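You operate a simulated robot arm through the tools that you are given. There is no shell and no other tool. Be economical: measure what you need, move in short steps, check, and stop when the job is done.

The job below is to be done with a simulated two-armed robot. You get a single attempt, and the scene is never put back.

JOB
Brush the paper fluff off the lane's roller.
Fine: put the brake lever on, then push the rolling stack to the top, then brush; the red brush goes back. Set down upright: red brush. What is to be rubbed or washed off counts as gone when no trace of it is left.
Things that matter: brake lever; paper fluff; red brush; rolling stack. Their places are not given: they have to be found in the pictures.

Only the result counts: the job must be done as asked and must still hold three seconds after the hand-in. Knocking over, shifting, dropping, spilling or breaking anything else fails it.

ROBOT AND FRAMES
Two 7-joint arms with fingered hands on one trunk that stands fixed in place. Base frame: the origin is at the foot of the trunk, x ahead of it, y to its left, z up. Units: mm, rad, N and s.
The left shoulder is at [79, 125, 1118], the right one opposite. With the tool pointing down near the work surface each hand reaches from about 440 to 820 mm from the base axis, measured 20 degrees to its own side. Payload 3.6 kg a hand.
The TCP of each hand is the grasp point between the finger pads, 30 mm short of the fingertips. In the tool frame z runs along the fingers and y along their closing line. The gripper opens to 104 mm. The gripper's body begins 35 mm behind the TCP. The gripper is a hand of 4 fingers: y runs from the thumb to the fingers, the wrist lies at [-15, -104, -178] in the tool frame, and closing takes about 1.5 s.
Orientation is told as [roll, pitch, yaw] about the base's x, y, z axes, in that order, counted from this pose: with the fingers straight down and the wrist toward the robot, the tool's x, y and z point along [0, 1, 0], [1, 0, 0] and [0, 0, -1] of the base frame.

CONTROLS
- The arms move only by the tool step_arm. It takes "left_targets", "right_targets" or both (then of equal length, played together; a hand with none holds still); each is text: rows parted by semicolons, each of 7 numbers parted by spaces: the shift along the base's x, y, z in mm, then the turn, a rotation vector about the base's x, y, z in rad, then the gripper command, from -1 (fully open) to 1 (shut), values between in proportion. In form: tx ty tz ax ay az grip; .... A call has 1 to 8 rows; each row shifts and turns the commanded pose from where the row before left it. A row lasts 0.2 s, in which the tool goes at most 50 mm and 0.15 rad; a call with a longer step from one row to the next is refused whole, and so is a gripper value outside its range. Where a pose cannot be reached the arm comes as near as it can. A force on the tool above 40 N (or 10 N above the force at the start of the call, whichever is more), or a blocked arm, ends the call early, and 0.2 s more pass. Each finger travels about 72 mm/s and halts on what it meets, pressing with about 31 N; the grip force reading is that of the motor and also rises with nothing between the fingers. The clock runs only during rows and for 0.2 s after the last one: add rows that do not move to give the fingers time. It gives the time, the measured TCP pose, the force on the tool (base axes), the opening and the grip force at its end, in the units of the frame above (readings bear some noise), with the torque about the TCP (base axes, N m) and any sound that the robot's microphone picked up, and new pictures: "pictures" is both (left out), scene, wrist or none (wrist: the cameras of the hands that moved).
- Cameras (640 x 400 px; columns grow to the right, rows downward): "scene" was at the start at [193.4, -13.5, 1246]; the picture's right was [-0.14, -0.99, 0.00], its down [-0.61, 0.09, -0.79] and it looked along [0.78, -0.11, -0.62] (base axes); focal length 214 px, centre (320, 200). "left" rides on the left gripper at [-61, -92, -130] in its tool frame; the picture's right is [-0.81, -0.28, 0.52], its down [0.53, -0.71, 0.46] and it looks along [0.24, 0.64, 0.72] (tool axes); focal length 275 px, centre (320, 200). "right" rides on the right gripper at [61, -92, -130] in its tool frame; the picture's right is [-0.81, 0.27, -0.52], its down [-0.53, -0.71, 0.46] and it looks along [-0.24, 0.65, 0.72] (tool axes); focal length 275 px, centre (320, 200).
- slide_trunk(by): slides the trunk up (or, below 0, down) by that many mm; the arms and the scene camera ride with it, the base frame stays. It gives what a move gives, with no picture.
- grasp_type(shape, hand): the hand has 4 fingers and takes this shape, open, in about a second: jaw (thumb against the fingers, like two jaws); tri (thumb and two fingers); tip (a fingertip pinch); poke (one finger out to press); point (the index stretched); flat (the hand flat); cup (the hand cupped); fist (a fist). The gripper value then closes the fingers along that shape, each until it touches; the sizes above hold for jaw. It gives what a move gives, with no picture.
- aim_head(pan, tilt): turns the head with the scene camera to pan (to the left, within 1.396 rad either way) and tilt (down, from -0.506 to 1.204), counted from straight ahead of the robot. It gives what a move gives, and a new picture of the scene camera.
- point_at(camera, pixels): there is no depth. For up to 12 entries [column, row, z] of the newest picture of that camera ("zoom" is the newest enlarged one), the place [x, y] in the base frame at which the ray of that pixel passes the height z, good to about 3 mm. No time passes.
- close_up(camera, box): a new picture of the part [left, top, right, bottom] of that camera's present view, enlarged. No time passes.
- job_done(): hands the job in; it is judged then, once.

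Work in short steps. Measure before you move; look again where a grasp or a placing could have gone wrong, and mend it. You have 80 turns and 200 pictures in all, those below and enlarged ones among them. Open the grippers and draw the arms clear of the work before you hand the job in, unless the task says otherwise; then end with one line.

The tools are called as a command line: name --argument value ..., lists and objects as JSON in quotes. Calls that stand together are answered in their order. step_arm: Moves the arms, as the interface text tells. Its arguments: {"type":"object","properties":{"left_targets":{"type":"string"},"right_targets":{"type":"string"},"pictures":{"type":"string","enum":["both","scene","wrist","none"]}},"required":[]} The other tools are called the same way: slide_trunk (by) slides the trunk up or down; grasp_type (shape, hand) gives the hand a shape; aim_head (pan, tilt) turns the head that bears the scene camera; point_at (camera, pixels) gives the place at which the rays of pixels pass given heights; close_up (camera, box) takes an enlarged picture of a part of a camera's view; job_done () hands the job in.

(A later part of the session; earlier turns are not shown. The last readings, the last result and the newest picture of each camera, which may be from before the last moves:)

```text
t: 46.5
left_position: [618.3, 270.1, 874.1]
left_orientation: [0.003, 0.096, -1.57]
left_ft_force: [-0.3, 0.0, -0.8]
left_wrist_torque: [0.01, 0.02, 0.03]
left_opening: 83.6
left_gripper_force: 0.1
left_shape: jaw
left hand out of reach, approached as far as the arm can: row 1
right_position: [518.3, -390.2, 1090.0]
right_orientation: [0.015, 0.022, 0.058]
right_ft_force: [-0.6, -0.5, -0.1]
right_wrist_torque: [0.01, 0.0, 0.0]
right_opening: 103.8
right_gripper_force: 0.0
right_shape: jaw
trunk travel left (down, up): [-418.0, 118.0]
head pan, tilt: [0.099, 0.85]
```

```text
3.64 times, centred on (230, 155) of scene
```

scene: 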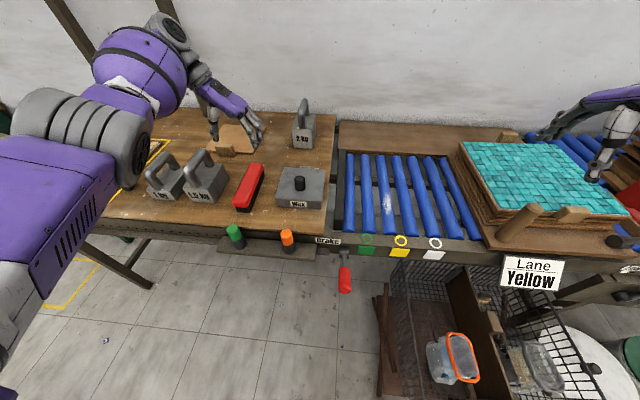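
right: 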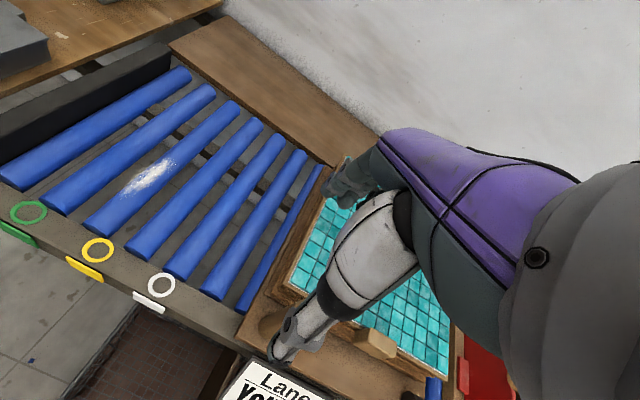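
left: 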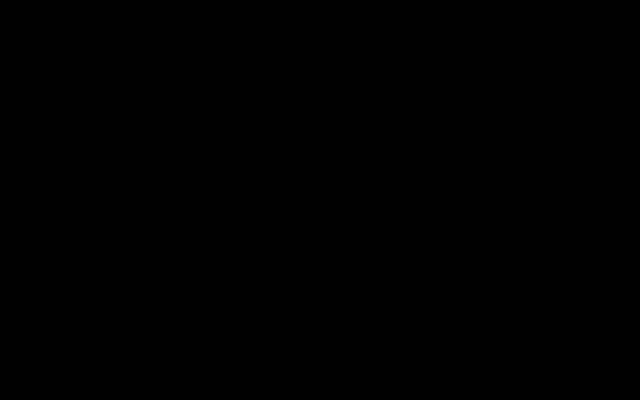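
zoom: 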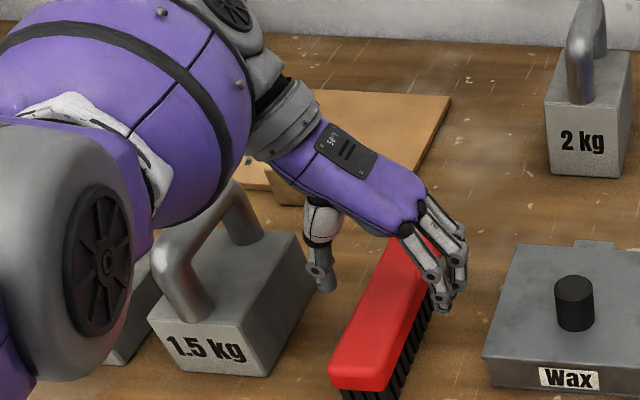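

Near the reach limit here, so I lower the trunk by 38 mm for the last part and look.

slide_trunk --by -20

step_arm --left_targets "2 2 0 -0.06 0 0 -0.6" --pictures "none"

close_up --camera "scene" --box '[150, 80, 310, 190]'

```text
t: 47.2
left_position: [619.4, 268.9, 856.3]
left_orientation: [0.0, 0.094, -1.569]
left_ft_force: [-0.6, -0.2, -0.4]
left_wrist_torque: [-0.01, 0.01, -0.03]
left_opening: 83.4
left_gripper_force: 0.1
left_shape: jaw
right_position: [515.9, -392.7, 1068.2]
right_orientation: [0.015, 0.023, 0.057]
right_ft_force: [0.0, -0.7, 0.9]
right_wrist_torque: [0.0, 0.0, 0.01]
right_opening: 103.7
right_gripper_force: 0.0
right_shape: jaw
trunk travel left (down, up): [-398.0, 138.0]
head pan, tilt: [0.099, 0.85]
```

```text
t: 47.6
left_position: [616.3, 270.4, 856.0]
left_orientation: [0.0, 0.036, -1.571]
left_ft_force: [-0.6, -0.8, 0.0]
left_wrist_torque: [0.0, 0.0, -0.03]
left_opening: 83.4
left_gripper_force: 0.1
left_shape: jaw
left hand out of reach, approached as far as the arm can: row 1
right_position: [516.8, -390.5, 1069.0]
right_orientation: [0.015, 0.023, 0.057]
right_ft_force: [0.3, 0.4, -0.3]
right_wrist_torque: [-0.04, 0.04, 0.03]
right_opening: 103.7
right_gripper_force: 0.2
right_shape: jaw
trunk travel left (down, up): [-398.0, 138.0]
head pan, tilt: [0.099, 0.85]
```

```text
3.64 times, centred on (230, 135) of scene
```

zoom: 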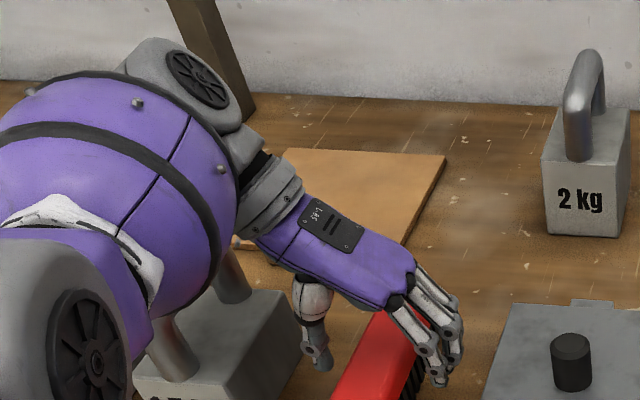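

I check the height of the left forearm above the weights' handles from its apparent size, using the ray through its centre.

point_at --camera "scene" --pixels '[[180, 132, 1000], [180, 132, 1050], [180, 132, 1100], [170, 175, 1000], [170, 175, 1050], [170, 175, 1100], [213, 128, 1050], [213, 128, 1030]]'

aim_head --pan 0.6 --tilt 0.6

```text
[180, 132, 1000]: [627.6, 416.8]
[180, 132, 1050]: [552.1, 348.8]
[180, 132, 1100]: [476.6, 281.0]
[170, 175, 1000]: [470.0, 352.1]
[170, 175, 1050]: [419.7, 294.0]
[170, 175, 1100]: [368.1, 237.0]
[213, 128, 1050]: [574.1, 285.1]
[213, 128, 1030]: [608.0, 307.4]
```

```text
t: 48.5
left_position: [616.7, 271.2, 855.6]
left_orientation: [0.0, 0.036, -1.571]
left_ft_force: [0.8, -0.1, -0.3]
left_wrist_torque: [-0.04, 0.02, -0.01]
left_opening: 83.4
left_gripper_force: 0.0
left_shape: jaw
right_position: [516.2, -390.7, 1069.2]
right_orientation: [0.016, 0.022, 0.058]
right_ft_force: [-0.2, 0.6, -0.9]
right_wrist_torque: [-0.01, -0.01, 0.0]
right_opening: 103.7
right_gripper_force: 0.1
right_shape: jaw
trunk travel left (down, up): [-398.0, 138.0]
head pan, tilt: [0.6, 0.6]
```

scene: 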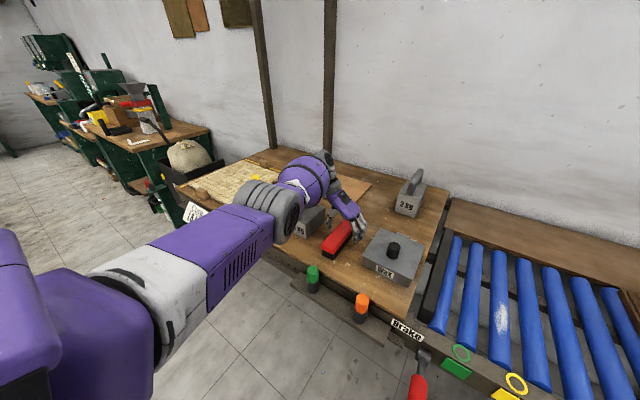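

Forearm underside is about 40 mm above the bar; a further 16 mm lowering is acceptable. Then I grip the brush's red body.

slide_trunk --by -17

step_arm --left_targets "0 0 0 0 0 0 -0.3; 0 0 0 0 0 0 0; 0 0 0 0 0 0 0.4; 0 0 0 0 0 0 0.8; 0 0 0 0 0 0 0.8; 0 0 0 0 0 0 0.8; 0 0 0 0 0 0 0.8" --pictures "none"

close_up --camera "scene" --box '[250, 130, 450, 290]'

```text
t: 49.2
left_position: [616.8, 270.1, 840.8]
left_orientation: [0.003, 0.035, -1.572]
left_ft_force: [-0.6, 0.8, -0.3]
left_wrist_torque: [0.05, -0.02, 0.02]
left_opening: 83.3
left_gripper_force: 0.0
left_shape: jaw
right_position: [515.7, -392.5, 1053.3]
right_orientation: [0.016, 0.022, 0.059]
right_ft_force: [0.8, 0.4, 0.3]
right_wrist_torque: [-0.02, 0.01, 0.0]
right_opening: 103.7
right_gripper_force: 0.1
right_shape: jaw
trunk travel left (down, up): [-381.0, 155.0]
head pan, tilt: [0.6, 0.6]
```

```text
t: 50.8
left_position: [617.0, 269.9, 839.4]
left_orientation: [-0.001, 0.036, -1.572]
left_ft_force: [-1.0, 0.2, -0.5]
left_wrist_torque: [-0.02, 0.01, -0.06]
left_opening: 40.1
left_gripper_force: 31.0
left_shape: jaw
right_position: [516.5, -390.6, 1050.8]
right_orientation: [0.016, 0.023, 0.057]
right_ft_force: [-0.1, 0.6, 0.1]
right_wrist_torque: [0.0, 0.01, 0.02]
right_opening: 103.7
right_gripper_force: 0.0
right_shape: jaw
trunk travel left (down, up): [-381.0, 155.0]
head pan, tilt: [0.6, 0.6]
```

```text
2.50 times, centred on (350, 210) of scene
```

zoom: 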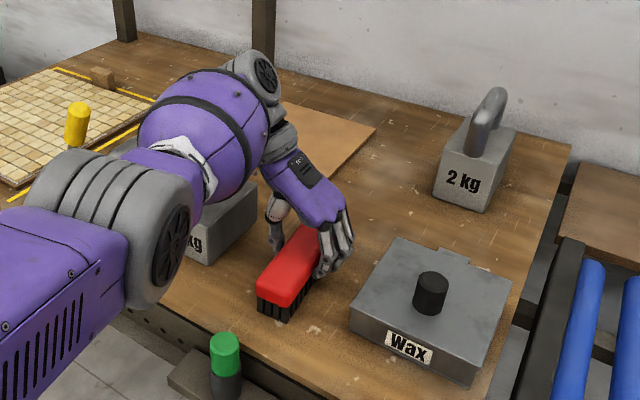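

Gripped at 40 mm, TCP (617,270,839). I lift with the trunk by 60 mm and check.

slide_trunk --by 70

close_up --camera "scene" --box '[250, 130, 450, 290]'

```text
t: 51.9
left_position: [626.4, 270.4, 954.6]
left_orientation: [0.075, 0.035, -1.567]
left_ft_force: [-0.2, -0.6, -0.9]
left_wrist_torque: [-0.03, 0.0, 0.02]
left_opening: 40.1
left_gripper_force: 31.1
left_shape: jaw
right_position: [516.5, -390.9, 1121.2]
right_orientation: [0.015, 0.023, 0.059]
right_ft_force: [-0.3, -0.4, 0.6]
right_wrist_torque: [0.01, 0.01, -0.03]
right_opening: 103.7
right_gripper_force: 0.1
right_shape: jaw
trunk travel left (down, up): [-451.0, 85.0]
head pan, tilt: [0.6, 0.6]
```

```text
2.50 times, centred on (350, 210) of scene
```

zoom: 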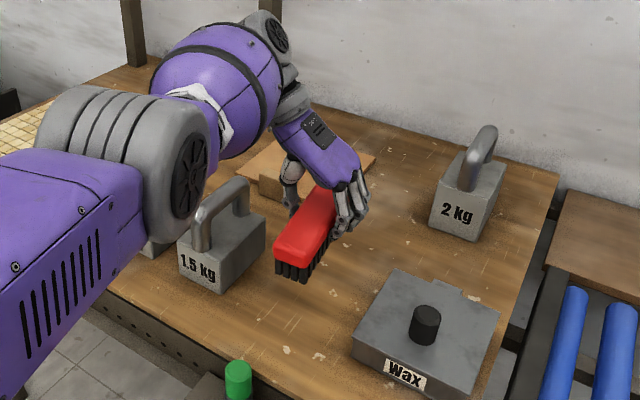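

The brush is up. I carry it over the wax block to above the fluff roller, correcting the small tilt.

step_arm --left_targets "3 -35 3 0 0.04 0 0.8; 3 -40 0 0 0.035 0 0.8; 3 -40 0 0 0 0 0.8; 3 -40 0 0 0 0 0.8; 3 -40 0 0 0 0 0.8; 3 -40 0 0 0 0 0.8; 3 -40 0 0 0 0 0.8; 3 -40 0 0 0 0 0.8" --pictures "none"

aim_head --pan -0.1 --tilt 0.8

```text
t: 53.7
left_position: [623.3, -38.7, 960.9]
left_orientation: [0.0, 0.036, -1.57]
left_ft_force: [0.7, 0.1, -1.5]
left_wrist_torque: [0.02, 0.01, 0.01]
left_opening: 39.8
left_gripper_force: 31.1
left_shape: jaw
left hand out of reach, approached as far as the arm can: row 6, 7, 8
right_position: [516.6, -392.5, 1121.7]
right_orientation: [0.018, 0.024, 0.058]
right_ft_force: [0.2, 0.1, -0.6]
right_wrist_torque: [0.04, 0.01, 0.02]
right_opening: 103.8
right_gripper_force: 0.1
right_shape: jaw
trunk travel left (down, up): [-451.0, 85.0]
head pan, tilt: [0.6, 0.6]
```

```text
t: 54.7
left_position: [624.6, -38.3, 961.0]
left_orientation: [0.003, 0.038, -1.572]
left_ft_force: [-0.6, -0.3, -2.4]
left_wrist_torque: [0.0, 0.03, 0.02]
left_opening: 40.1
left_gripper_force: 30.8
left_shape: jaw
right_position: [516.5, -391.9, 1122.2]
right_orientation: [0.017, 0.022, 0.058]
right_ft_force: [-0.3, 0.8, -0.1]
right_wrist_torque: [0.03, 0.0, 0.02]
right_opening: 104.0
right_gripper_force: 0.1
right_shape: jaw
trunk travel left (down, up): [-451.0, 85.0]
head pan, tilt: [-0.099, 0.799]
```

scene: 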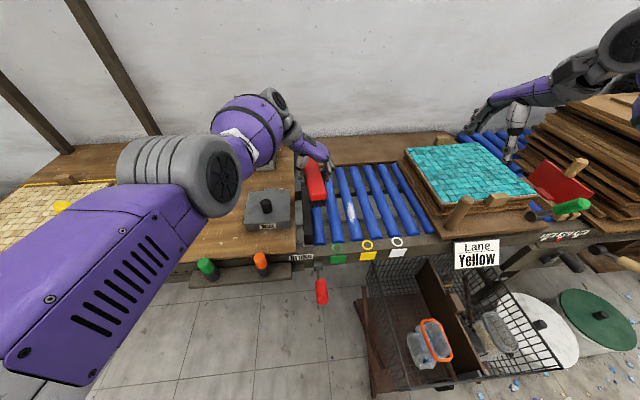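

The left arm stops at y≈−38 with yaw −90°. A brush yaw nearer 0 is also fine for stroking along x, so I try easing the yaw while moving further right.

step_arm --left_targets "0 -10 0 0 0 0.1 0.8; 0 -15 0 0 0 0.1 0.8; 0 -15 0 0 0 0.1 0.8; 0 -15 0 0 0 0.1 0.8; 0 -15 0 0 0 0.1 0.8; 0 -15 0 0 0 0.1 0.8; 0 -15 0 0 0 0.1 0.8; 0 -15 0 0 0 0.1 0.8" --pictures "scene"

```text
t: 56.5
left_position: [661.2, -135.2, 959.4]
left_orientation: [-0.002, 0.036, -0.771]
left_ft_force: [0.0, 0.5, -1.8]
left_wrist_torque: [-0.01, 0.03, 0.02]
left_opening: 39.9
left_gripper_force: 30.9
left_shape: jaw
left hand out of reach, approached as far as the arm can: row 1, 2, 3, 4, 6, 7, 8
right_position: [518.7, -391.4, 1122.6]
right_orientation: [0.013, 0.023, 0.057]
right_ft_force: [0.2, 0.1, 0.0]
right_wrist_torque: [0.01, 0.06, -0.01]
right_opening: 103.5
right_gripper_force: 0.2
right_shape: jaw
trunk travel left (down, up): [-451.0, 85.0]
head pan, tilt: [-0.099, 0.799]
```

scene: 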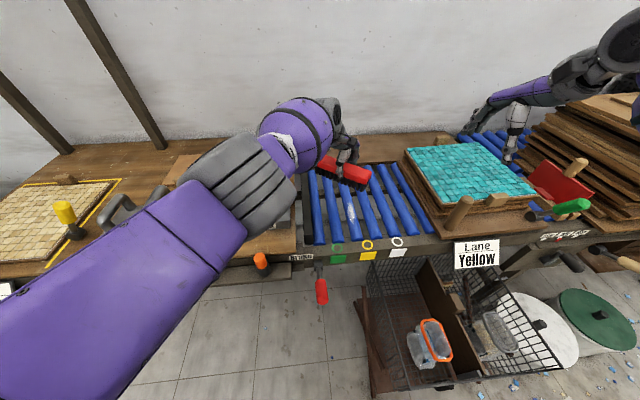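

Works: y −135, x 661. I continue a bit further to y≈−170.

step_arm --left_targets "0 -10 -10 0 0 0.1 0.8; 0 -10 -15 0 0 0.1 0.8; 0 -10 -15 0 0 0.1 0.8; 0 -7 -15 0 0 0.1 0.8" --pictures "scene"

```text
t: 57.5
left_position: [648.9, -161.5, 923.4]
left_orientation: [0.0, 0.034, -0.419]
left_ft_force: [-0.1, 0.3, -1.3]
left_wrist_torque: [-0.06, 0.01, 0.02]
left_opening: 40.0
left_gripper_force: 31.5
left_shape: jaw
left hand out of reach, approached as far as the arm can: row 1, 2, 3, 4
right_position: [517.0, -392.1, 1122.5]
right_orientation: [0.016, 0.022, 0.055]
right_ft_force: [-0.7, 0.3, -0.3]
right_wrist_torque: [-0.02, 0.0, 0.04]
right_opening: 103.7
right_gripper_force: 0.1
right_shape: jaw
trunk travel left (down, up): [-451.0, 85.0]
head pan, tilt: [-0.099, 0.799]
```

scene: 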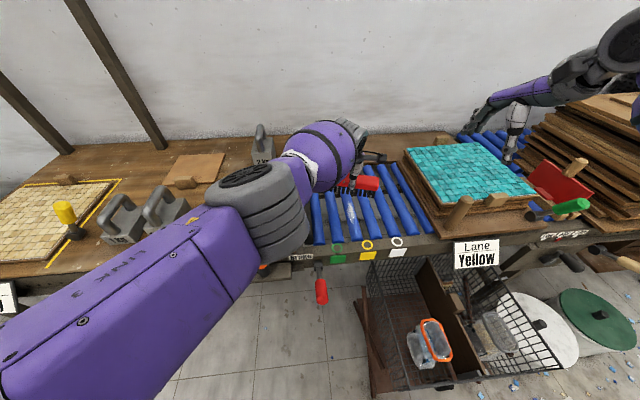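

Brush is over the fluff roller at yaw −0.42. I lower the trunk by 90 mm, then check.

slide_trunk --by -90

close_up --camera "scene" --box '[220, 100, 440, 250]'

close_up --camera "right" --box '[0, 0, 320, 200]'

```text
t: 58.8
left_position: [649.5, -162.3, 833.4]
left_orientation: [0.001, 0.036, -0.368]
left_ft_force: [-0.1, 0.2, -1.2]
left_wrist_torque: [-0.03, -0.03, -0.03]
left_opening: 39.7
left_gripper_force: 31.2
left_shape: jaw
right_position: [514.9, -392.2, 1032.3]
right_orientation: [0.016, 0.021, 0.058]
right_ft_force: [-0.1, -0.4, -0.3]
right_wrist_torque: [-0.04, 0.01, -0.01]
right_opening: 103.5
right_gripper_force: 0.1
right_shape: jaw
trunk travel left (down, up): [-361.0, 175.0]
head pan, tilt: [-0.099, 0.799]
```

```text
2.67 times, centred on (330, 175) of scene
```

zoom: 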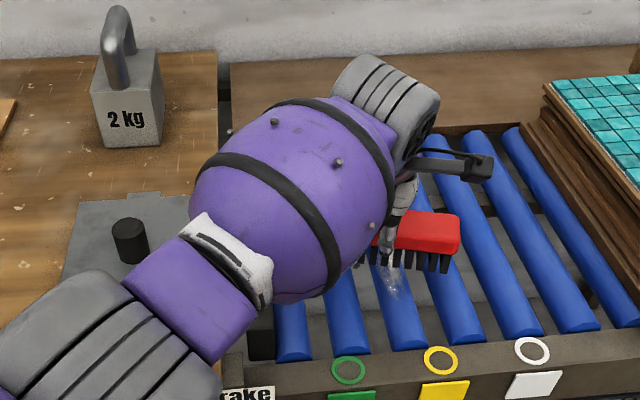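

```text
2.00 times, centred on (160, 100) of right
```

zoom: 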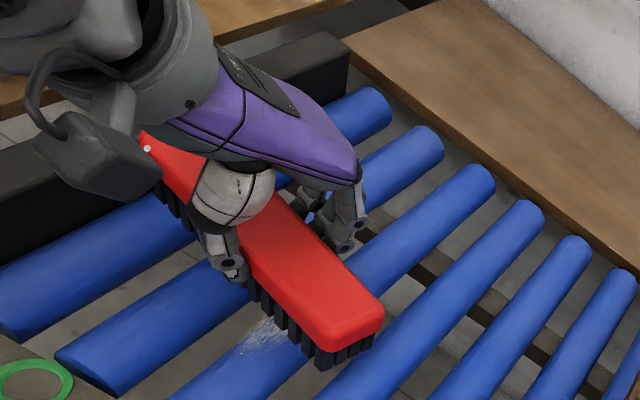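

The right camera shows the brush just over the fluff roller. I lower gently to find contact.

step_arm --left_targets "0 0 -8 0 0 0 0.8; 0 0 -8 0 0 0 0.8; 0 0 -8 0 0 0 0.8; 0 0 -5 0 0 0 0.8" --pictures "none"

close_up --camera "right" --box '[0, 0, 320, 200]'

```text
t: 59.8
left_position: [649.5, -160.3, 805.1]
left_orientation: [0.001, 0.036, -0.37]
left_ft_force: [0.2, -0.2, -2.0]
left_wrist_torque: [-0.07, -0.04, 0.01]
left_opening: 39.7
left_gripper_force: 30.7
left_shape: jaw
right_position: [517.1, -392.0, 1032.2]
right_orientation: [0.015, 0.022, 0.056]
right_ft_force: [-0.6, 0.3, 0.4]
right_wrist_torque: [-0.02, 0.03, 0.01]
right_opening: 103.6
right_gripper_force: 0.0
right_shape: jaw
trunk travel left (down, up): [-361.0, 175.0]
head pan, tilt: [-0.099, 0.799]
```

```text
2.00 times, centred on (160, 100) of right
```

zoom: 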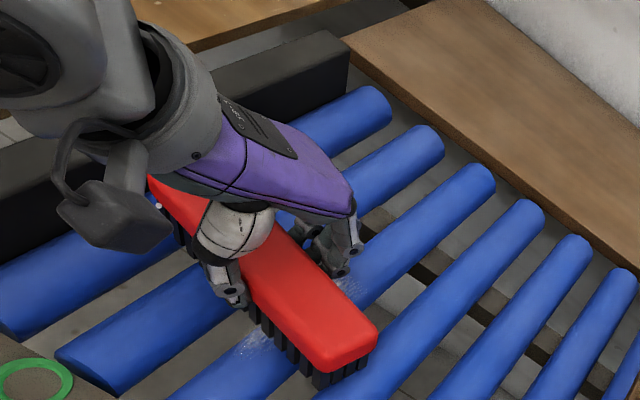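

No contact yet at z 805. I lower further in 4 mm steps.

step_arm --left_targets "0 0 -4 0 0 0 0.8; 0 0 -4 0 0 0 0.8; 0 0 -3 0 0 0 0.8" --pictures "none"

```text
t: 60.6
left_position: [649.2, -163.5, 800.8]
left_orientation: [0.002, 0.02, -0.372]
left_ft_force: [0.5, 6.9, 36.1]
left_wrist_torque: [0.17, 0.07, 0.08]
left_opening: 42.1
left_gripper_force: 31.1
left_shape: jaw
right_position: [514.4, -390.0, 1034.1]
right_orientation: [0.012, 0.017, 0.059]
right_ft_force: [0.6, 0.2, 0.5]
right_wrist_torque: [-0.02, -0.01, -0.01]
right_opening: 103.3
right_gripper_force: 0.1
right_shape: jaw
trunk travel left (down, up): [-361.0, 175.0]
head pan, tilt: [-0.099, 0.799]
```

Contact at z≈802 (36 N). I ease up 4 mm and stroke along the roller.

step_arm --left_targets "0 0 5 0 0 0 0.8; -15 0 0 0 0 0 0.8; -15 0 0 0 0 0 0.8; 15 0 0 0 0 0 0.8; 15 0 0 0 0 0 0.8; 15 0 0 0 0 0 0.8; 15 0 0 0 0 0 0.8; 15 0 0 0 0 0 0.8" --pictures "none"

close_up --camera "right" --box '[0, 0, 320, 200]'

```text
t: 62.4
left_position: [656.3, -162.8, 800.9]
left_orientation: [0.0, 0.031, -0.372]
left_ft_force: [-5.4, -3.9, 23.0]
left_wrist_torque: [-0.08, 0.25, -0.07]
left_opening: 42.1
left_gripper_force: 31.1
left_shape: jaw
left hand out of reach, approached as far as the arm can: row 6, 7, 8
right_position: [514.0, -391.4, 1032.7]
right_orientation: [0.014, 0.021, 0.058]
right_ft_force: [-0.3, 0.0, 0.2]
right_wrist_torque: [-0.01, 0.0, -0.01]
right_opening: 103.5
right_gripper_force: 0.1
right_shape: jaw
trunk travel left (down, up): [-361.0, 175.0]
head pan, tilt: [-0.099, 0.799]
```

```text
2.00 times, centred on (160, 100) of right
```

zoom: 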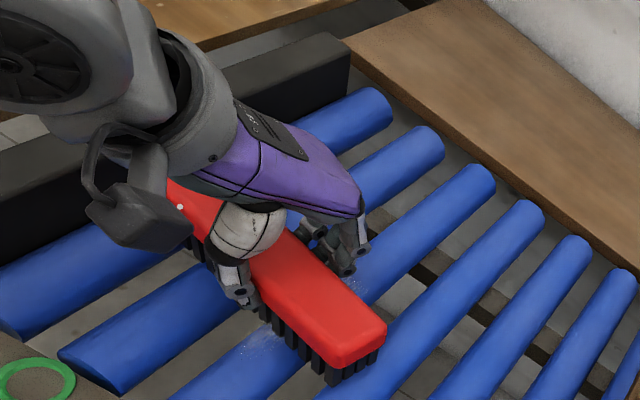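

Fluff fades where brushed. To reach farther in x I turn the brush to yaw 0 and use the part right of the grip: lift slightly, y +35, x +30.

step_arm --left_targets "0 5 8 0 0 0 0.8; 5 10 0 0 0 0.12 0.8; 10 10 0 0 0 0.12 0.8; 10 10 0 0 0 0.12 0.8; 10 0 0 0 0 0 0.8; 10 0 0 0 0 0 0.8" --pictures "none"

close_up --camera "right" --box '[0, 0, 320, 200]'

```text
t: 63.8
left_position: [703.2, -100.4, 869.0]
left_orientation: [0.002, 0.036, -0.007]
left_ft_force: [0.3, -0.6, -0.9]
left_wrist_torque: [-0.04, -0.02, 0.0]
left_opening: 40.4
left_gripper_force: 31.5
left_shape: jaw
left hand out of reach, approached as far as the arm can: row 4, 5, 6
right_position: [516.1, -392.1, 1030.9]
right_orientation: [0.014, 0.023, 0.058]
right_ft_force: [0.5, -1.0, -0.2]
right_wrist_torque: [0.0, 0.0, 0.0]
right_opening: 103.7
right_gripper_force: 0.0
right_shape: jaw
trunk travel left (down, up): [-361.0, 175.0]
head pan, tilt: [-0.099, 0.799]
```

```text
2.00 times, centred on (160, 100) of right
```

zoom: 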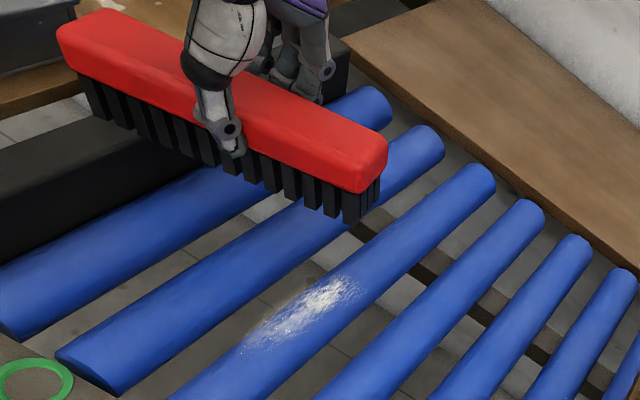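

The fluff's far part remains. Lowering the trunk gives more reach: 40 mm down, then shift y −30.

slide_trunk --by -40

step_arm --left_targets "-5 -10 0 0 0 0 0.8; -5 -10 0 0 0 0 0.8; 0 -10 0 0 0 0 0.8; 0 -5 0 0 0 0 0.8" --pictures "none"

close_up --camera "right" --box '[0, 0, 320, 200]'

```text
t: 64.6
left_position: [704.3, -99.8, 830.5]
left_orientation: [0.001, 0.036, -0.01]
left_ft_force: [-0.6, 0.2, 1.7]
left_wrist_torque: [0.2, 0.01, 0.02]
left_opening: 41.1
left_gripper_force: 30.5
left_shape: jaw
right_position: [515.6, -391.7, 992.1]
right_orientation: [0.013, 0.02, 0.056]
right_ft_force: [0.4, -0.1, -0.3]
right_wrist_torque: [0.01, -0.02, 0.01]
right_opening: 103.7
right_gripper_force: 0.1
right_shape: jaw
trunk travel left (down, up): [-321.0, 215.0]
head pan, tilt: [-0.099, 0.799]
```

```text
t: 65.6
left_position: [688.7, -132.6, 828.0]
left_orientation: [-0.001, 0.04, -0.035]
left_ft_force: [-0.8, -0.4, -2.4]
left_wrist_torque: [-0.03, 0.0, 0.02]
left_opening: 40.9
left_gripper_force: 31.3
left_shape: jaw
left hand out of reach, approached as far as the arm can: row 3, 4
right_position: [516.8, -391.9, 992.6]
right_orientation: [0.015, 0.022, 0.057]
right_ft_force: [-0.3, 0.0, -1.0]
right_wrist_torque: [-0.03, 0.0, -0.02]
right_opening: 103.8
right_gripper_force: 0.1
right_shape: jaw
trunk travel left (down, up): [-321.0, 215.0]
head pan, tilt: [-0.099, 0.799]
```

```text
2.00 times, centred on (160, 100) of right
```

zoom: 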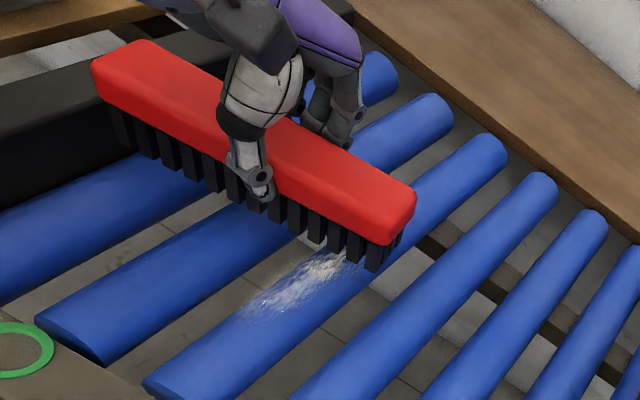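

Brush is now past the far part of the fluff. I shift 7 mm more right (clear of the black bumper) and lower until contact.

step_arm --left_targets "-3 -7 0 0 0 0 0.8; 0 0 -8 0 0 0 0.8; 0 0 -8 0 0 0 0.8; 0 0 -5 0 0 0 0.8; 0 0 -4 0 0 0 0.8" --pictures "none"

close_up --camera "right" --box '[0, 0, 320, 200]'

```text
t: 66.8
left_position: [681.1, -143.2, 806.1]
left_orientation: [0.002, 0.035, -0.01]
left_ft_force: [0.3, 0.2, -1.3]
left_wrist_torque: [-0.03, 0.03, -0.02]
left_opening: 40.9
left_gripper_force: 30.9
left_shape: jaw
left hand out of reach, approached as far as the arm can: row 1, 2, 4
right_position: [516.5, -390.9, 992.3]
right_orientation: [0.016, 0.023, 0.057]
right_ft_force: [-0.5, 1.0, -0.4]
right_wrist_torque: [0.0, 0.01, -0.03]
right_opening: 103.6
right_gripper_force: 0.0
right_shape: jaw
trunk travel left (down, up): [-321.0, 215.0]
head pan, tilt: [-0.099, 0.799]
```

```text
2.00 times, centred on (160, 100) of right
```

zoom: 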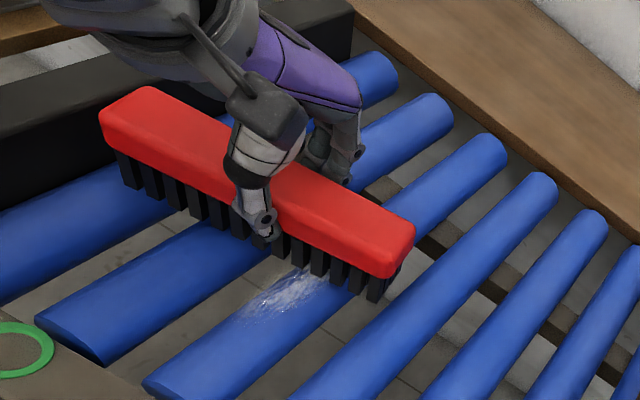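

Nearly touching. I press 4–5 mm lower and stroke toward me along the roller and back.

step_arm --left_targets "0 0 -4 0 0 0 0.8; -14 0 -1 0 0 0 0.8; -14 0 0 0 0 0 0.8; -14 0 0 0 0 0 0.8; -14 0 0 0 0 0 0.8; -14 0 0 0 0 0 0.8; 14 0 0 0 0 0 0.8; 14 0 0 0 0 0 0.8" --pictures "none"

step_arm --left_targets "14 0 0 0 0 0 0.8; 14 0 0 0 0 0 0.8; 14 0 0 0 0 0 0.8; -14 0 0 0 0 0 0.8; -14 0 0 0 0 0 0.8; -14 0 0 0 0 0 0.8; -14 0 0 0 0 0 0.8; -14 0 0 0 0 0 0.8" --pictures "none"

close_up --camera "right" --box '[0, 0, 320, 200]'

```text
t: 68.6
left_position: [637.8, -145.4, 801.1]
left_orientation: [0.002, 0.036, -0.009]
left_ft_force: [-2.5, 0.0, 2.4]
left_wrist_torque: [0.0, 0.0, 0.04]
left_opening: 40.7
left_gripper_force: 30.8
left_shape: jaw
right_position: [516.0, -391.0, 992.2]
right_orientation: [0.014, 0.02, 0.058]
right_ft_force: [0.6, -0.3, 0.2]
right_wrist_torque: [-0.02, 0.0, 0.02]
right_opening: 103.7
right_gripper_force: 0.1
right_shape: jaw
trunk travel left (down, up): [-321.0, 215.0]
head pan, tilt: [-0.099, 0.799]
```

```text
t: 70.4
left_position: [604.2, -142.6, 804.3]
left_orientation: [0.001, 0.037, -0.009]
left_ft_force: [0.1, 0.6, -1.8]
left_wrist_torque: [0.0, -0.01, 0.0]
left_opening: 40.6
left_gripper_force: 31.1
left_shape: jaw
left hand out of reach, approached as far as the arm can: row 3
right_position: [516.2, -391.9, 992.8]
right_orientation: [0.017, 0.022, 0.058]
right_ft_force: [0.2, 0.6, 0.4]
right_wrist_torque: [0.04, 0.05, 0.02]
right_opening: 103.7
right_gripper_force: 0.0
right_shape: jaw
trunk travel left (down, up): [-321.0, 215.0]
head pan, tilt: [-0.099, 0.799]
```

```text
2.00 times, centred on (160, 100) of right
```

zoom: 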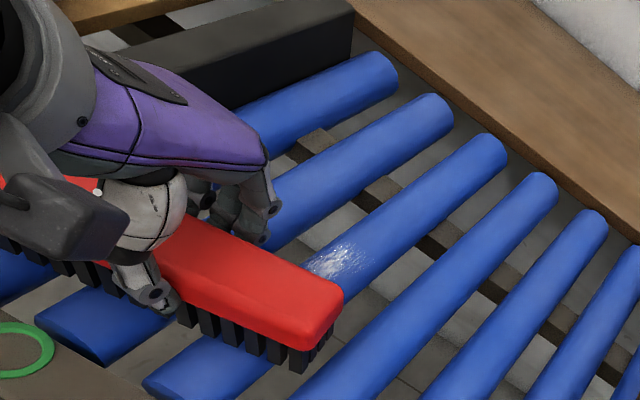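

Only the far part remains (zoom 340,262). I press a bit deeper and stroke over x 640–690.

step_arm --left_targets "14 0 -3 0 0 0 0.8; 14 0 -3 0 0 0 0.8; 14 0 0 0 0 0 0.8; 14 0 0 0 0 0 0.8; 14 0 0 0 0 0 0.8; 12 0 0 0 0 0 0.8; -14 0 0 0 0 0 0.8; -14 0 0 0 0 0 0.8" --pictures "none"

step_arm --left_targets "14 0 0 0 0 0 0.8; 14 0 0 0 0 0 0.8; -14 0 0 0 0 0 0.8; -14 0 0 0 0 0 0.8; -14 0 0 0 0 0 0.8; -14 0 0 0 0 0 0.8; -14 0 0 0 0 0 0.8; -12 0 0 0 0 0 0.8" --pictures "none"

close_up --camera "right" --box '[0, 0, 320, 200]'

```text
t: 72.2
left_position: [643.8, -143.0, 801.1]
left_orientation: [0.001, 0.032, -0.012]
left_ft_force: [7.1, 0.7, 19.9]
left_wrist_torque: [0.06, -0.31, 0.0]
left_opening: 42.0
left_gripper_force: 31.0
left_shape: jaw
left hand out of reach, approached as far as the arm can: row 6
right_position: [516.4, -391.7, 992.8]
right_orientation: [0.015, 0.023, 0.057]
right_ft_force: [-0.5, -0.9, 0.0]
right_wrist_torque: [0.01, 0.02, -0.02]
right_opening: 103.8
right_gripper_force: 0.1
right_shape: jaw
trunk travel left (down, up): [-321.0, 215.0]
head pan, tilt: [-0.099, 0.799]
```

```text
t: 74.0
left_position: [592.3, -145.6, 801.1]
left_orientation: [-0.003, 0.03, -0.01]
left_ft_force: [8.2, -1.8, 22.8]
left_wrist_torque: [0.0, -0.33, -0.04]
left_opening: 41.7
left_gripper_force: 30.5
left_shape: jaw
right_position: [515.2, -391.7, 993.5]
right_orientation: [0.013, 0.02, 0.057]
right_ft_force: [-0.2, 1.0, -0.2]
right_wrist_torque: [0.02, 0.03, 0.0]
right_opening: 103.7
right_gripper_force: 0.1
right_shape: jaw
trunk travel left (down, up): [-321.0, 215.0]
head pan, tilt: [-0.099, 0.799]
```

```text
2.00 times, centred on (160, 100) of right
```

zoom: 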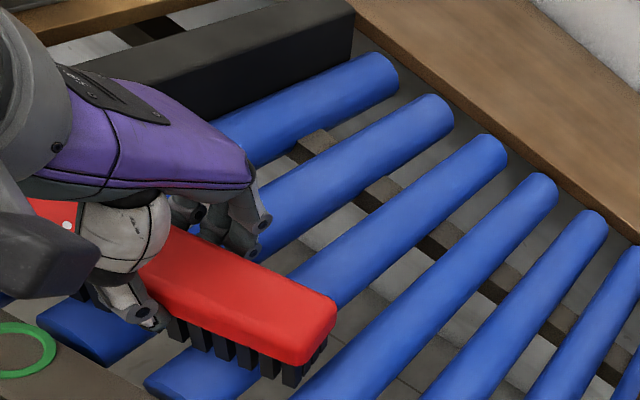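

The far part looks clean. One more pass forward, then lift and inspect the whole roller.

step_arm --left_targets "14 0 0 0 0 0 0.8; 14 0 0 0 0 0 0.8; 14 0 0 0 0 0 0.8; 14 0 0 0 0 0 0.8; 14 0 0 0 0 0 0.8; 0 0 10 0 0 0 0.8; 0 10 30 0 0 0 0.8; 0 25 30 0 0 0 0.8" --pictures "none"

close_up --camera "right" --box '[20, 30, 276, 190]'

close_up --camera "scene" --box '[280, 130, 440, 230]'

```text
t: 75.8
left_position: [661.0, -109.4, 869.9]
left_orientation: [0.002, 0.036, -0.011]
left_ft_force: [-0.2, 1.0, -1.3]
left_wrist_torque: [-0.01, -0.01, -0.01]
left_opening: 41.0
left_gripper_force: 31.4
left_shape: jaw
right_position: [517.2, -391.9, 991.0]
right_orientation: [0.014, 0.023, 0.057]
right_ft_force: [-0.1, -0.4, 0.7]
right_wrist_torque: [-0.02, -0.04, -0.01]
right_opening: 103.7
right_gripper_force: 0.1
right_shape: jaw
trunk travel left (down, up): [-321.0, 215.0]
head pan, tilt: [-0.099, 0.799]
```

```text
2.50 times, centred on (148, 110) of right
```

zoom: 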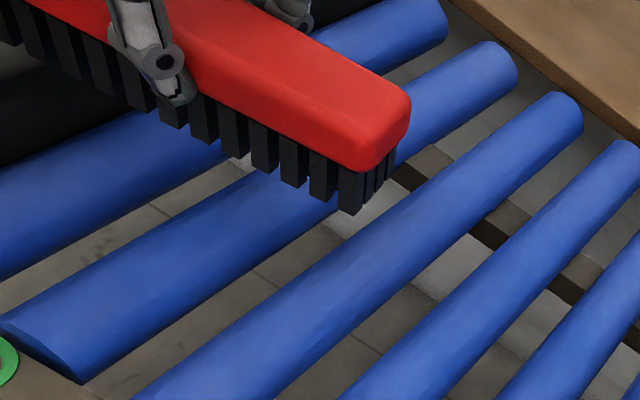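

```text
4.00 times, centred on (360, 180) of scene
```

zoom: 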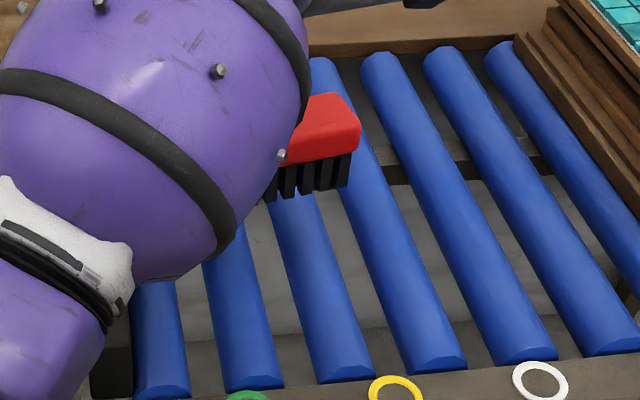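

The roller is clean. Now the brush goes back: trunk up 130, then travel left while turning back to −90°.

slide_trunk --by 130

step_arm --left_targets "0 20 0 0 0 -0.1 0.8; -2 24 0 0 0 -0.1 0.8; -2 24 0 0 0 -0.1 0.8; -2 24 0 0 0 -0.1 0.8; -2 24 0 0 0 -0.1 0.8; -2 24 0 0 0 -0.1 0.8; -2 24 0 0 0 -0.1 0.8; -2 24 0 0 0 -0.1 0.8" --pictures "none"

step_arm --left_targets "-2 24 0 0 0 -0.1 0.8; -2 24 0 0 0 -0.1 0.8; -2 24 0 0 0 -0.1 0.8; -2 24 0 0 0 -0.1 0.8; -2 24 0 0 0 -0.1 0.8; -2 24 0 0 0 -0.1 0.8; -2 24 0 0 0 -0.1 0.8; 0 0 0 0 0 0 0.8" --pictures "scene"

```text
t: 77.4
left_position: [661.2, -108.5, 997.1]
left_orientation: [0.002, 0.037, -0.011]
left_ft_force: [-0.3, 0.2, -0.6]
left_wrist_torque: [-0.06, -0.02, -0.02]
left_opening: 40.8
left_gripper_force: 31.2
left_shape: jaw
right_position: [516.6, -392.0, 1121.1]
right_orientation: [0.015, 0.023, 0.059]
right_ft_force: [0.2, -0.5, -0.2]
right_wrist_torque: [-0.02, 0.01, 0.01]
right_opening: 103.6
right_gripper_force: 0.1
right_shape: jaw
trunk travel left (down, up): [-451.0, 85.0]
head pan, tilt: [-0.099, 0.799]
```

```text
t: 79.2
left_position: [645.7, 79.2, 1001.5]
left_orientation: [0.001, 0.037, -0.813]
left_ft_force: [-0.8, -0.3, -1.5]
left_wrist_torque: [-0.01, 0.02, -0.01]
left_opening: 41.1
left_gripper_force: 30.7
left_shape: jaw
right_position: [516.9, -391.6, 1122.7]
right_orientation: [0.012, 0.023, 0.057]
right_ft_force: [0.3, 0.2, -0.8]
right_wrist_torque: [0.01, -0.02, 0.02]
right_opening: 103.7
right_gripper_force: 0.1
right_shape: jaw
trunk travel left (down, up): [-451.0, 85.0]
head pan, tilt: [-0.099, 0.799]
```

```text
t: 81.0
left_position: [630.1, 248.5, 995.4]
left_orientation: [0.002, 0.039, -1.513]
left_ft_force: [0.8, 0.6, -0.8]
left_wrist_torque: [-0.02, 0.01, 0.02]
left_opening: 40.7
left_gripper_force: 31.1
left_shape: jaw
right_position: [516.4, -392.0, 1122.2]
right_orientation: [0.014, 0.023, 0.057]
right_ft_force: [-0.1, 0.3, -0.1]
right_wrist_torque: [-0.01, -0.01, -0.01]
right_opening: 103.5
right_gripper_force: 0.1
right_shape: jaw
trunk travel left (down, up): [-451.0, 85.0]
head pan, tilt: [-0.099, 0.799]
```

scene: 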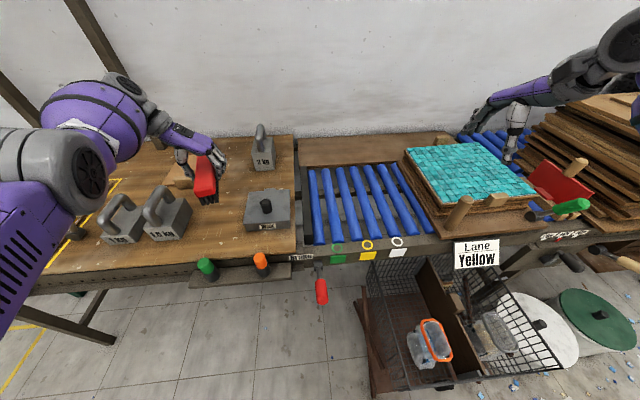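

Lane roller clean in the scene picture. I align the brush to its old place (617,270) and lower it partly.

step_arm --left_targets "-4 7 -10 0 0 -0.03 0.8; -4 7 -15 0 0 -0.028 0.8; -4 7 -20 0 0 0 0.8; 0 0 -20 0 0 0 0.8; 0 0 -15 0 0 0 0.8" --pictures "none"

aim_head --pan 0.6 --tilt 0.6

close_up --camera "scene" --box '[250, 130, 450, 290]'

```text
t: 82.2
left_position: [607.4, 268.6, 919.1]
left_orientation: [0.002, 0.035, -1.567]
left_ft_force: [-0.1, -0.9, -1.4]
left_wrist_torque: [0.03, -0.01, -0.01]
left_opening: 40.8
left_gripper_force: 30.9
left_shape: jaw
left hand out of reach, approached as far as the arm can: row 1, 3, 4
right_position: [517.0, -392.0, 1122.2]
right_orientation: [0.015, 0.023, 0.057]
right_ft_force: [0.3, 0.4, -0.6]
right_wrist_torque: [-0.01, -0.01, 0.04]
right_opening: 103.8
right_gripper_force: 0.0
right_shape: jaw
trunk travel left (down, up): [-451.0, 85.0]
head pan, tilt: [-0.099, 0.799]
```

```text
t: 83.3
left_position: [607.6, 267.3, 918.4]
left_orientation: [0.001, 0.037, -1.569]
left_ft_force: [-0.5, 0.2, -2.3]
left_wrist_torque: [-0.03, 0.01, 0.0]
left_opening: 40.8
left_gripper_force: 30.8
left_shape: jaw
right_position: [517.1, -391.9, 1120.8]
right_orientation: [0.015, 0.023, 0.059]
right_ft_force: [0.3, 0.1, -0.4]
right_wrist_torque: [-0.05, -0.03, 0.01]
right_opening: 103.7
right_gripper_force: 0.1
right_shape: jaw
trunk travel left (down, up): [-451.0, 85.0]
head pan, tilt: [0.6, 0.6]
```

scene: 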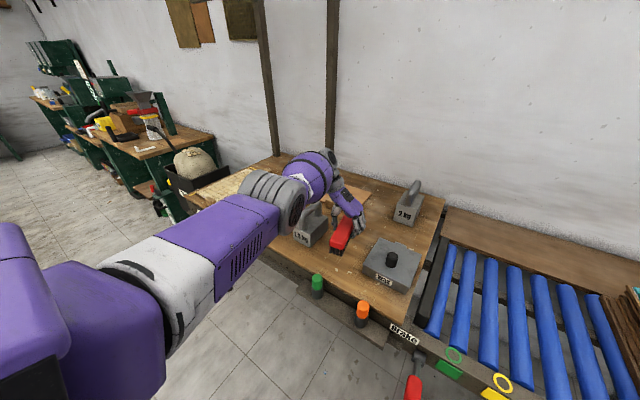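

```text
2.50 times, centred on (350, 210) of scene
```

zoom: 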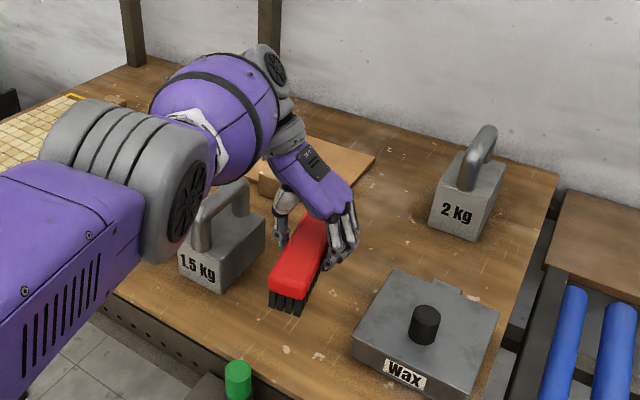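

Lower with the trunk by 68 mm, then correct x and settle gently.

slide_trunk --by -68

step_arm --left_targets "5 1 0 0 0 0 0.8; 5 1 0 0 0 0 0.8; 0 0 -3 0 0 0 0.8; 0 0 -3 0 0 0 0.8" --pictures "none"

close_up --camera "scene" --box '[250, 130, 450, 290]'

```text
t: 84.3
left_position: [609.4, 268.2, 850.5]
left_orientation: [0.003, 0.036, -1.568]
left_ft_force: [-0.3, 0.1, -1.2]
left_wrist_torque: [0.0, 0.03, 0.02]
left_opening: 40.7
left_gripper_force: 30.8
left_shape: jaw
right_position: [515.7, -392.1, 1054.3]
right_orientation: [0.016, 0.023, 0.056]
right_ft_force: [-0.3, 0.0, 0.8]
right_wrist_torque: [0.03, 0.03, -0.01]
right_opening: 103.6
right_gripper_force: 0.0
right_shape: jaw
trunk travel left (down, up): [-383.0, 153.0]
head pan, tilt: [0.6, 0.6]
```

```text
t: 85.3
left_position: [619.9, 269.6, 845.0]
left_orientation: [0.001, 0.037, -1.567]
left_ft_force: [0.0, 0.1, -2.2]
left_wrist_torque: [-0.04, -0.01, -0.02]
left_opening: 40.6
left_gripper_force: 30.6
left_shape: jaw
right_position: [516.8, -391.6, 1053.9]
right_orientation: [0.015, 0.021, 0.057]
right_ft_force: [-0.4, -0.2, 0.0]
right_wrist_torque: [0.05, 0.02, 0.0]
right_opening: 103.8
right_gripper_force: 0.1
right_shape: jaw
trunk travel left (down, up): [-383.0, 153.0]
head pan, tilt: [0.6, 0.6]
```

```text
2.50 times, centred on (350, 210) of scene
```

zoom: 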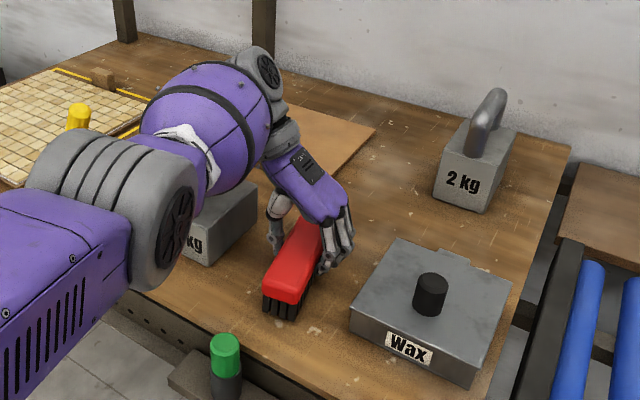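

Very near its old picture place. I lower in 2 mm steps until the table is felt.

step_arm --left_targets "-2 0 -2 0 0 0 0.8; 0 0 -2 0 0 0 0.8; 0 0 -2 0 0 0 0.8" --pictures "none"

```text
t: 86.1
left_position: [618.6, 269.3, 840.5]
left_orientation: [0.003, 0.037, -1.568]
left_ft_force: [-0.1, 0.3, -0.8]
left_wrist_torque: [-0.05, -0.07, -0.01]
left_opening: 40.6
left_gripper_force: 30.6
left_shape: jaw
right_position: [516.4, -391.8, 1054.6]
right_orientation: [0.016, 0.022, 0.058]
right_ft_force: [0.1, -0.6, 0.4]
right_wrist_torque: [0.0, 0.01, 0.0]
right_opening: 103.9
right_gripper_force: 0.1
right_shape: jaw
trunk travel left (down, up): [-383.0, 153.0]
head pan, tilt: [0.6, 0.6]
```

step_arm --left_targets "0 0 -1.5 0 0 0 0.8; 0 0 -1.5 0 0 0 0.8" --pictures "none"

```text
t: 86.7
left_position: [619.5, 268.3, 836.8]
left_orientation: [0.003, 0.035, -1.567]
left_ft_force: [-0.8, 2.6, 8.3]
left_wrist_torque: [-0.03, -0.05, 0.01]
left_opening: 41.1
left_gripper_force: 30.6
left_shape: jaw
right_position: [517.1, -391.0, 1054.7]
right_orientation: [0.015, 0.022, 0.057]
right_ft_force: [0.1, 0.9, 0.9]
right_wrist_torque: [0.01, -0.01, 0.0]
right_opening: 103.6
right_gripper_force: 0.2
right_shape: jaw
trunk travel left (down, up): [-383.0, 153.0]
head pan, tilt: [0.6, 0.6]
```

The brush stands on the table (8 N). I open slowly to 84 mm as before, then raise the trunk.

step_arm --left_targets "0 0 0 0 0 0 0.3; 0 0 0 0 0 0 0; 0 0 0 0 0 0 -0.3; 0 0 0 0 0 0 -0.6; 0 0 0 0 0 0 -0.6; 0 0 0 0 0 0 -0.6" --pictures "none"

slide_trunk --by 37

step_arm --left_targets "0 0 15 0 0 0 -0.6; 0 0 25 0 0 0 -0.6; 0 0 25 0 0 0 -0.6; 0 0 25 0 0 0 -0.6; 0 0 25 0 0 0 -0.6" --pictures "scene"

close_up --camera "scene" --box '[250, 130, 450, 290]'

```text
t: 88.1
left_position: [618.6, 268.5, 836.1]
left_orientation: [0.003, 0.036, -1.569]
left_ft_force: [-0.2, 0.4, -0.1]
left_wrist_torque: [-0.01, 0.01, 0.02]
left_opening: 83.3
left_gripper_force: 0.0
left_shape: jaw
right_position: [517.0, -391.4, 1053.6]
right_orientation: [0.015, 0.022, 0.057]
right_ft_force: [-0.1, 0.7, -0.1]
right_wrist_torque: [-0.01, 0.02, 0.01]
right_opening: 103.7
right_gripper_force: 0.1
right_shape: jaw
trunk travel left (down, up): [-383.0, 153.0]
head pan, tilt: [0.6, 0.6]
```

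```text
t: 88.9
left_position: [621.9, 270.1, 889.2]
left_orientation: [0.029, 0.036, -1.568]
left_ft_force: [-0.5, 0.2, 0.0]
left_wrist_torque: [0.0, -0.03, -0.03]
left_opening: 82.9
left_gripper_force: 0.0
left_shape: jaw
right_position: [517.3, -391.7, 1089.5]
right_orientation: [0.014, 0.024, 0.058]
right_ft_force: [-0.2, 1.2, -0.4]
right_wrist_torque: [-0.02, -0.01, -0.04]
right_opening: 103.5
right_gripper_force: 0.1
right_shape: jaw
trunk travel left (down, up): [-420.0, 116.0]
head pan, tilt: [0.6, 0.6]
```

```text
t: 90.1
left_position: [621.3, 268.2, 1004.5]
left_orientation: [0.029, 0.035, -1.567]
left_ft_force: [0.0, 1.3, 0.3]
left_wrist_torque: [0.01, -0.01, -0.02]
left_opening: 82.8
left_gripper_force: 0.0
left_shape: jaw
right_position: [516.8, -392.0, 1090.9]
right_orientation: [0.016, 0.021, 0.056]
right_ft_force: [-0.6, -0.3, 0.2]
right_wrist_torque: [0.01, 0.0, 0.02]
right_opening: 103.7
right_gripper_force: 0.0
right_shape: jaw
trunk travel left (down, up): [-420.0, 116.0]
head pan, tilt: [0.6, 0.6]
```

scene: 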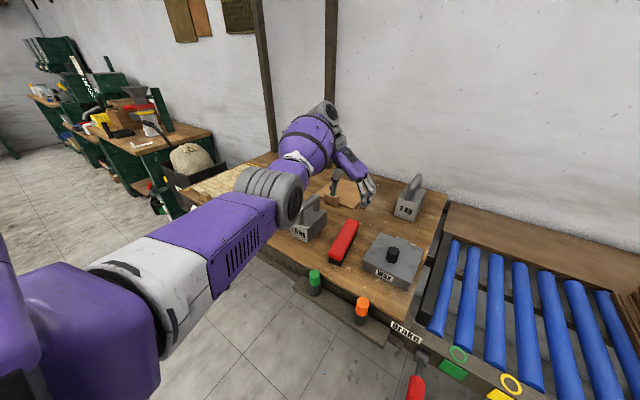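

```text
2.50 times, centred on (350, 210) of scene
```

zoom: 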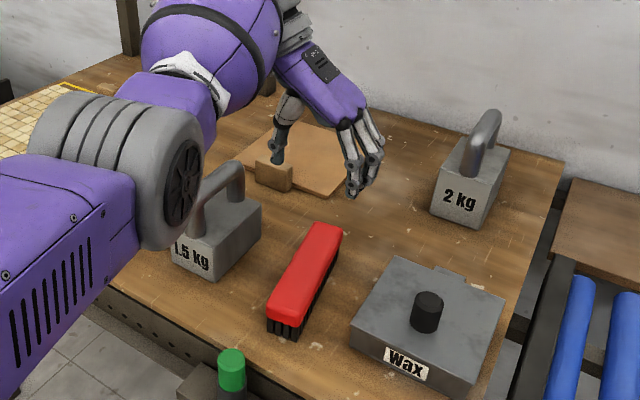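

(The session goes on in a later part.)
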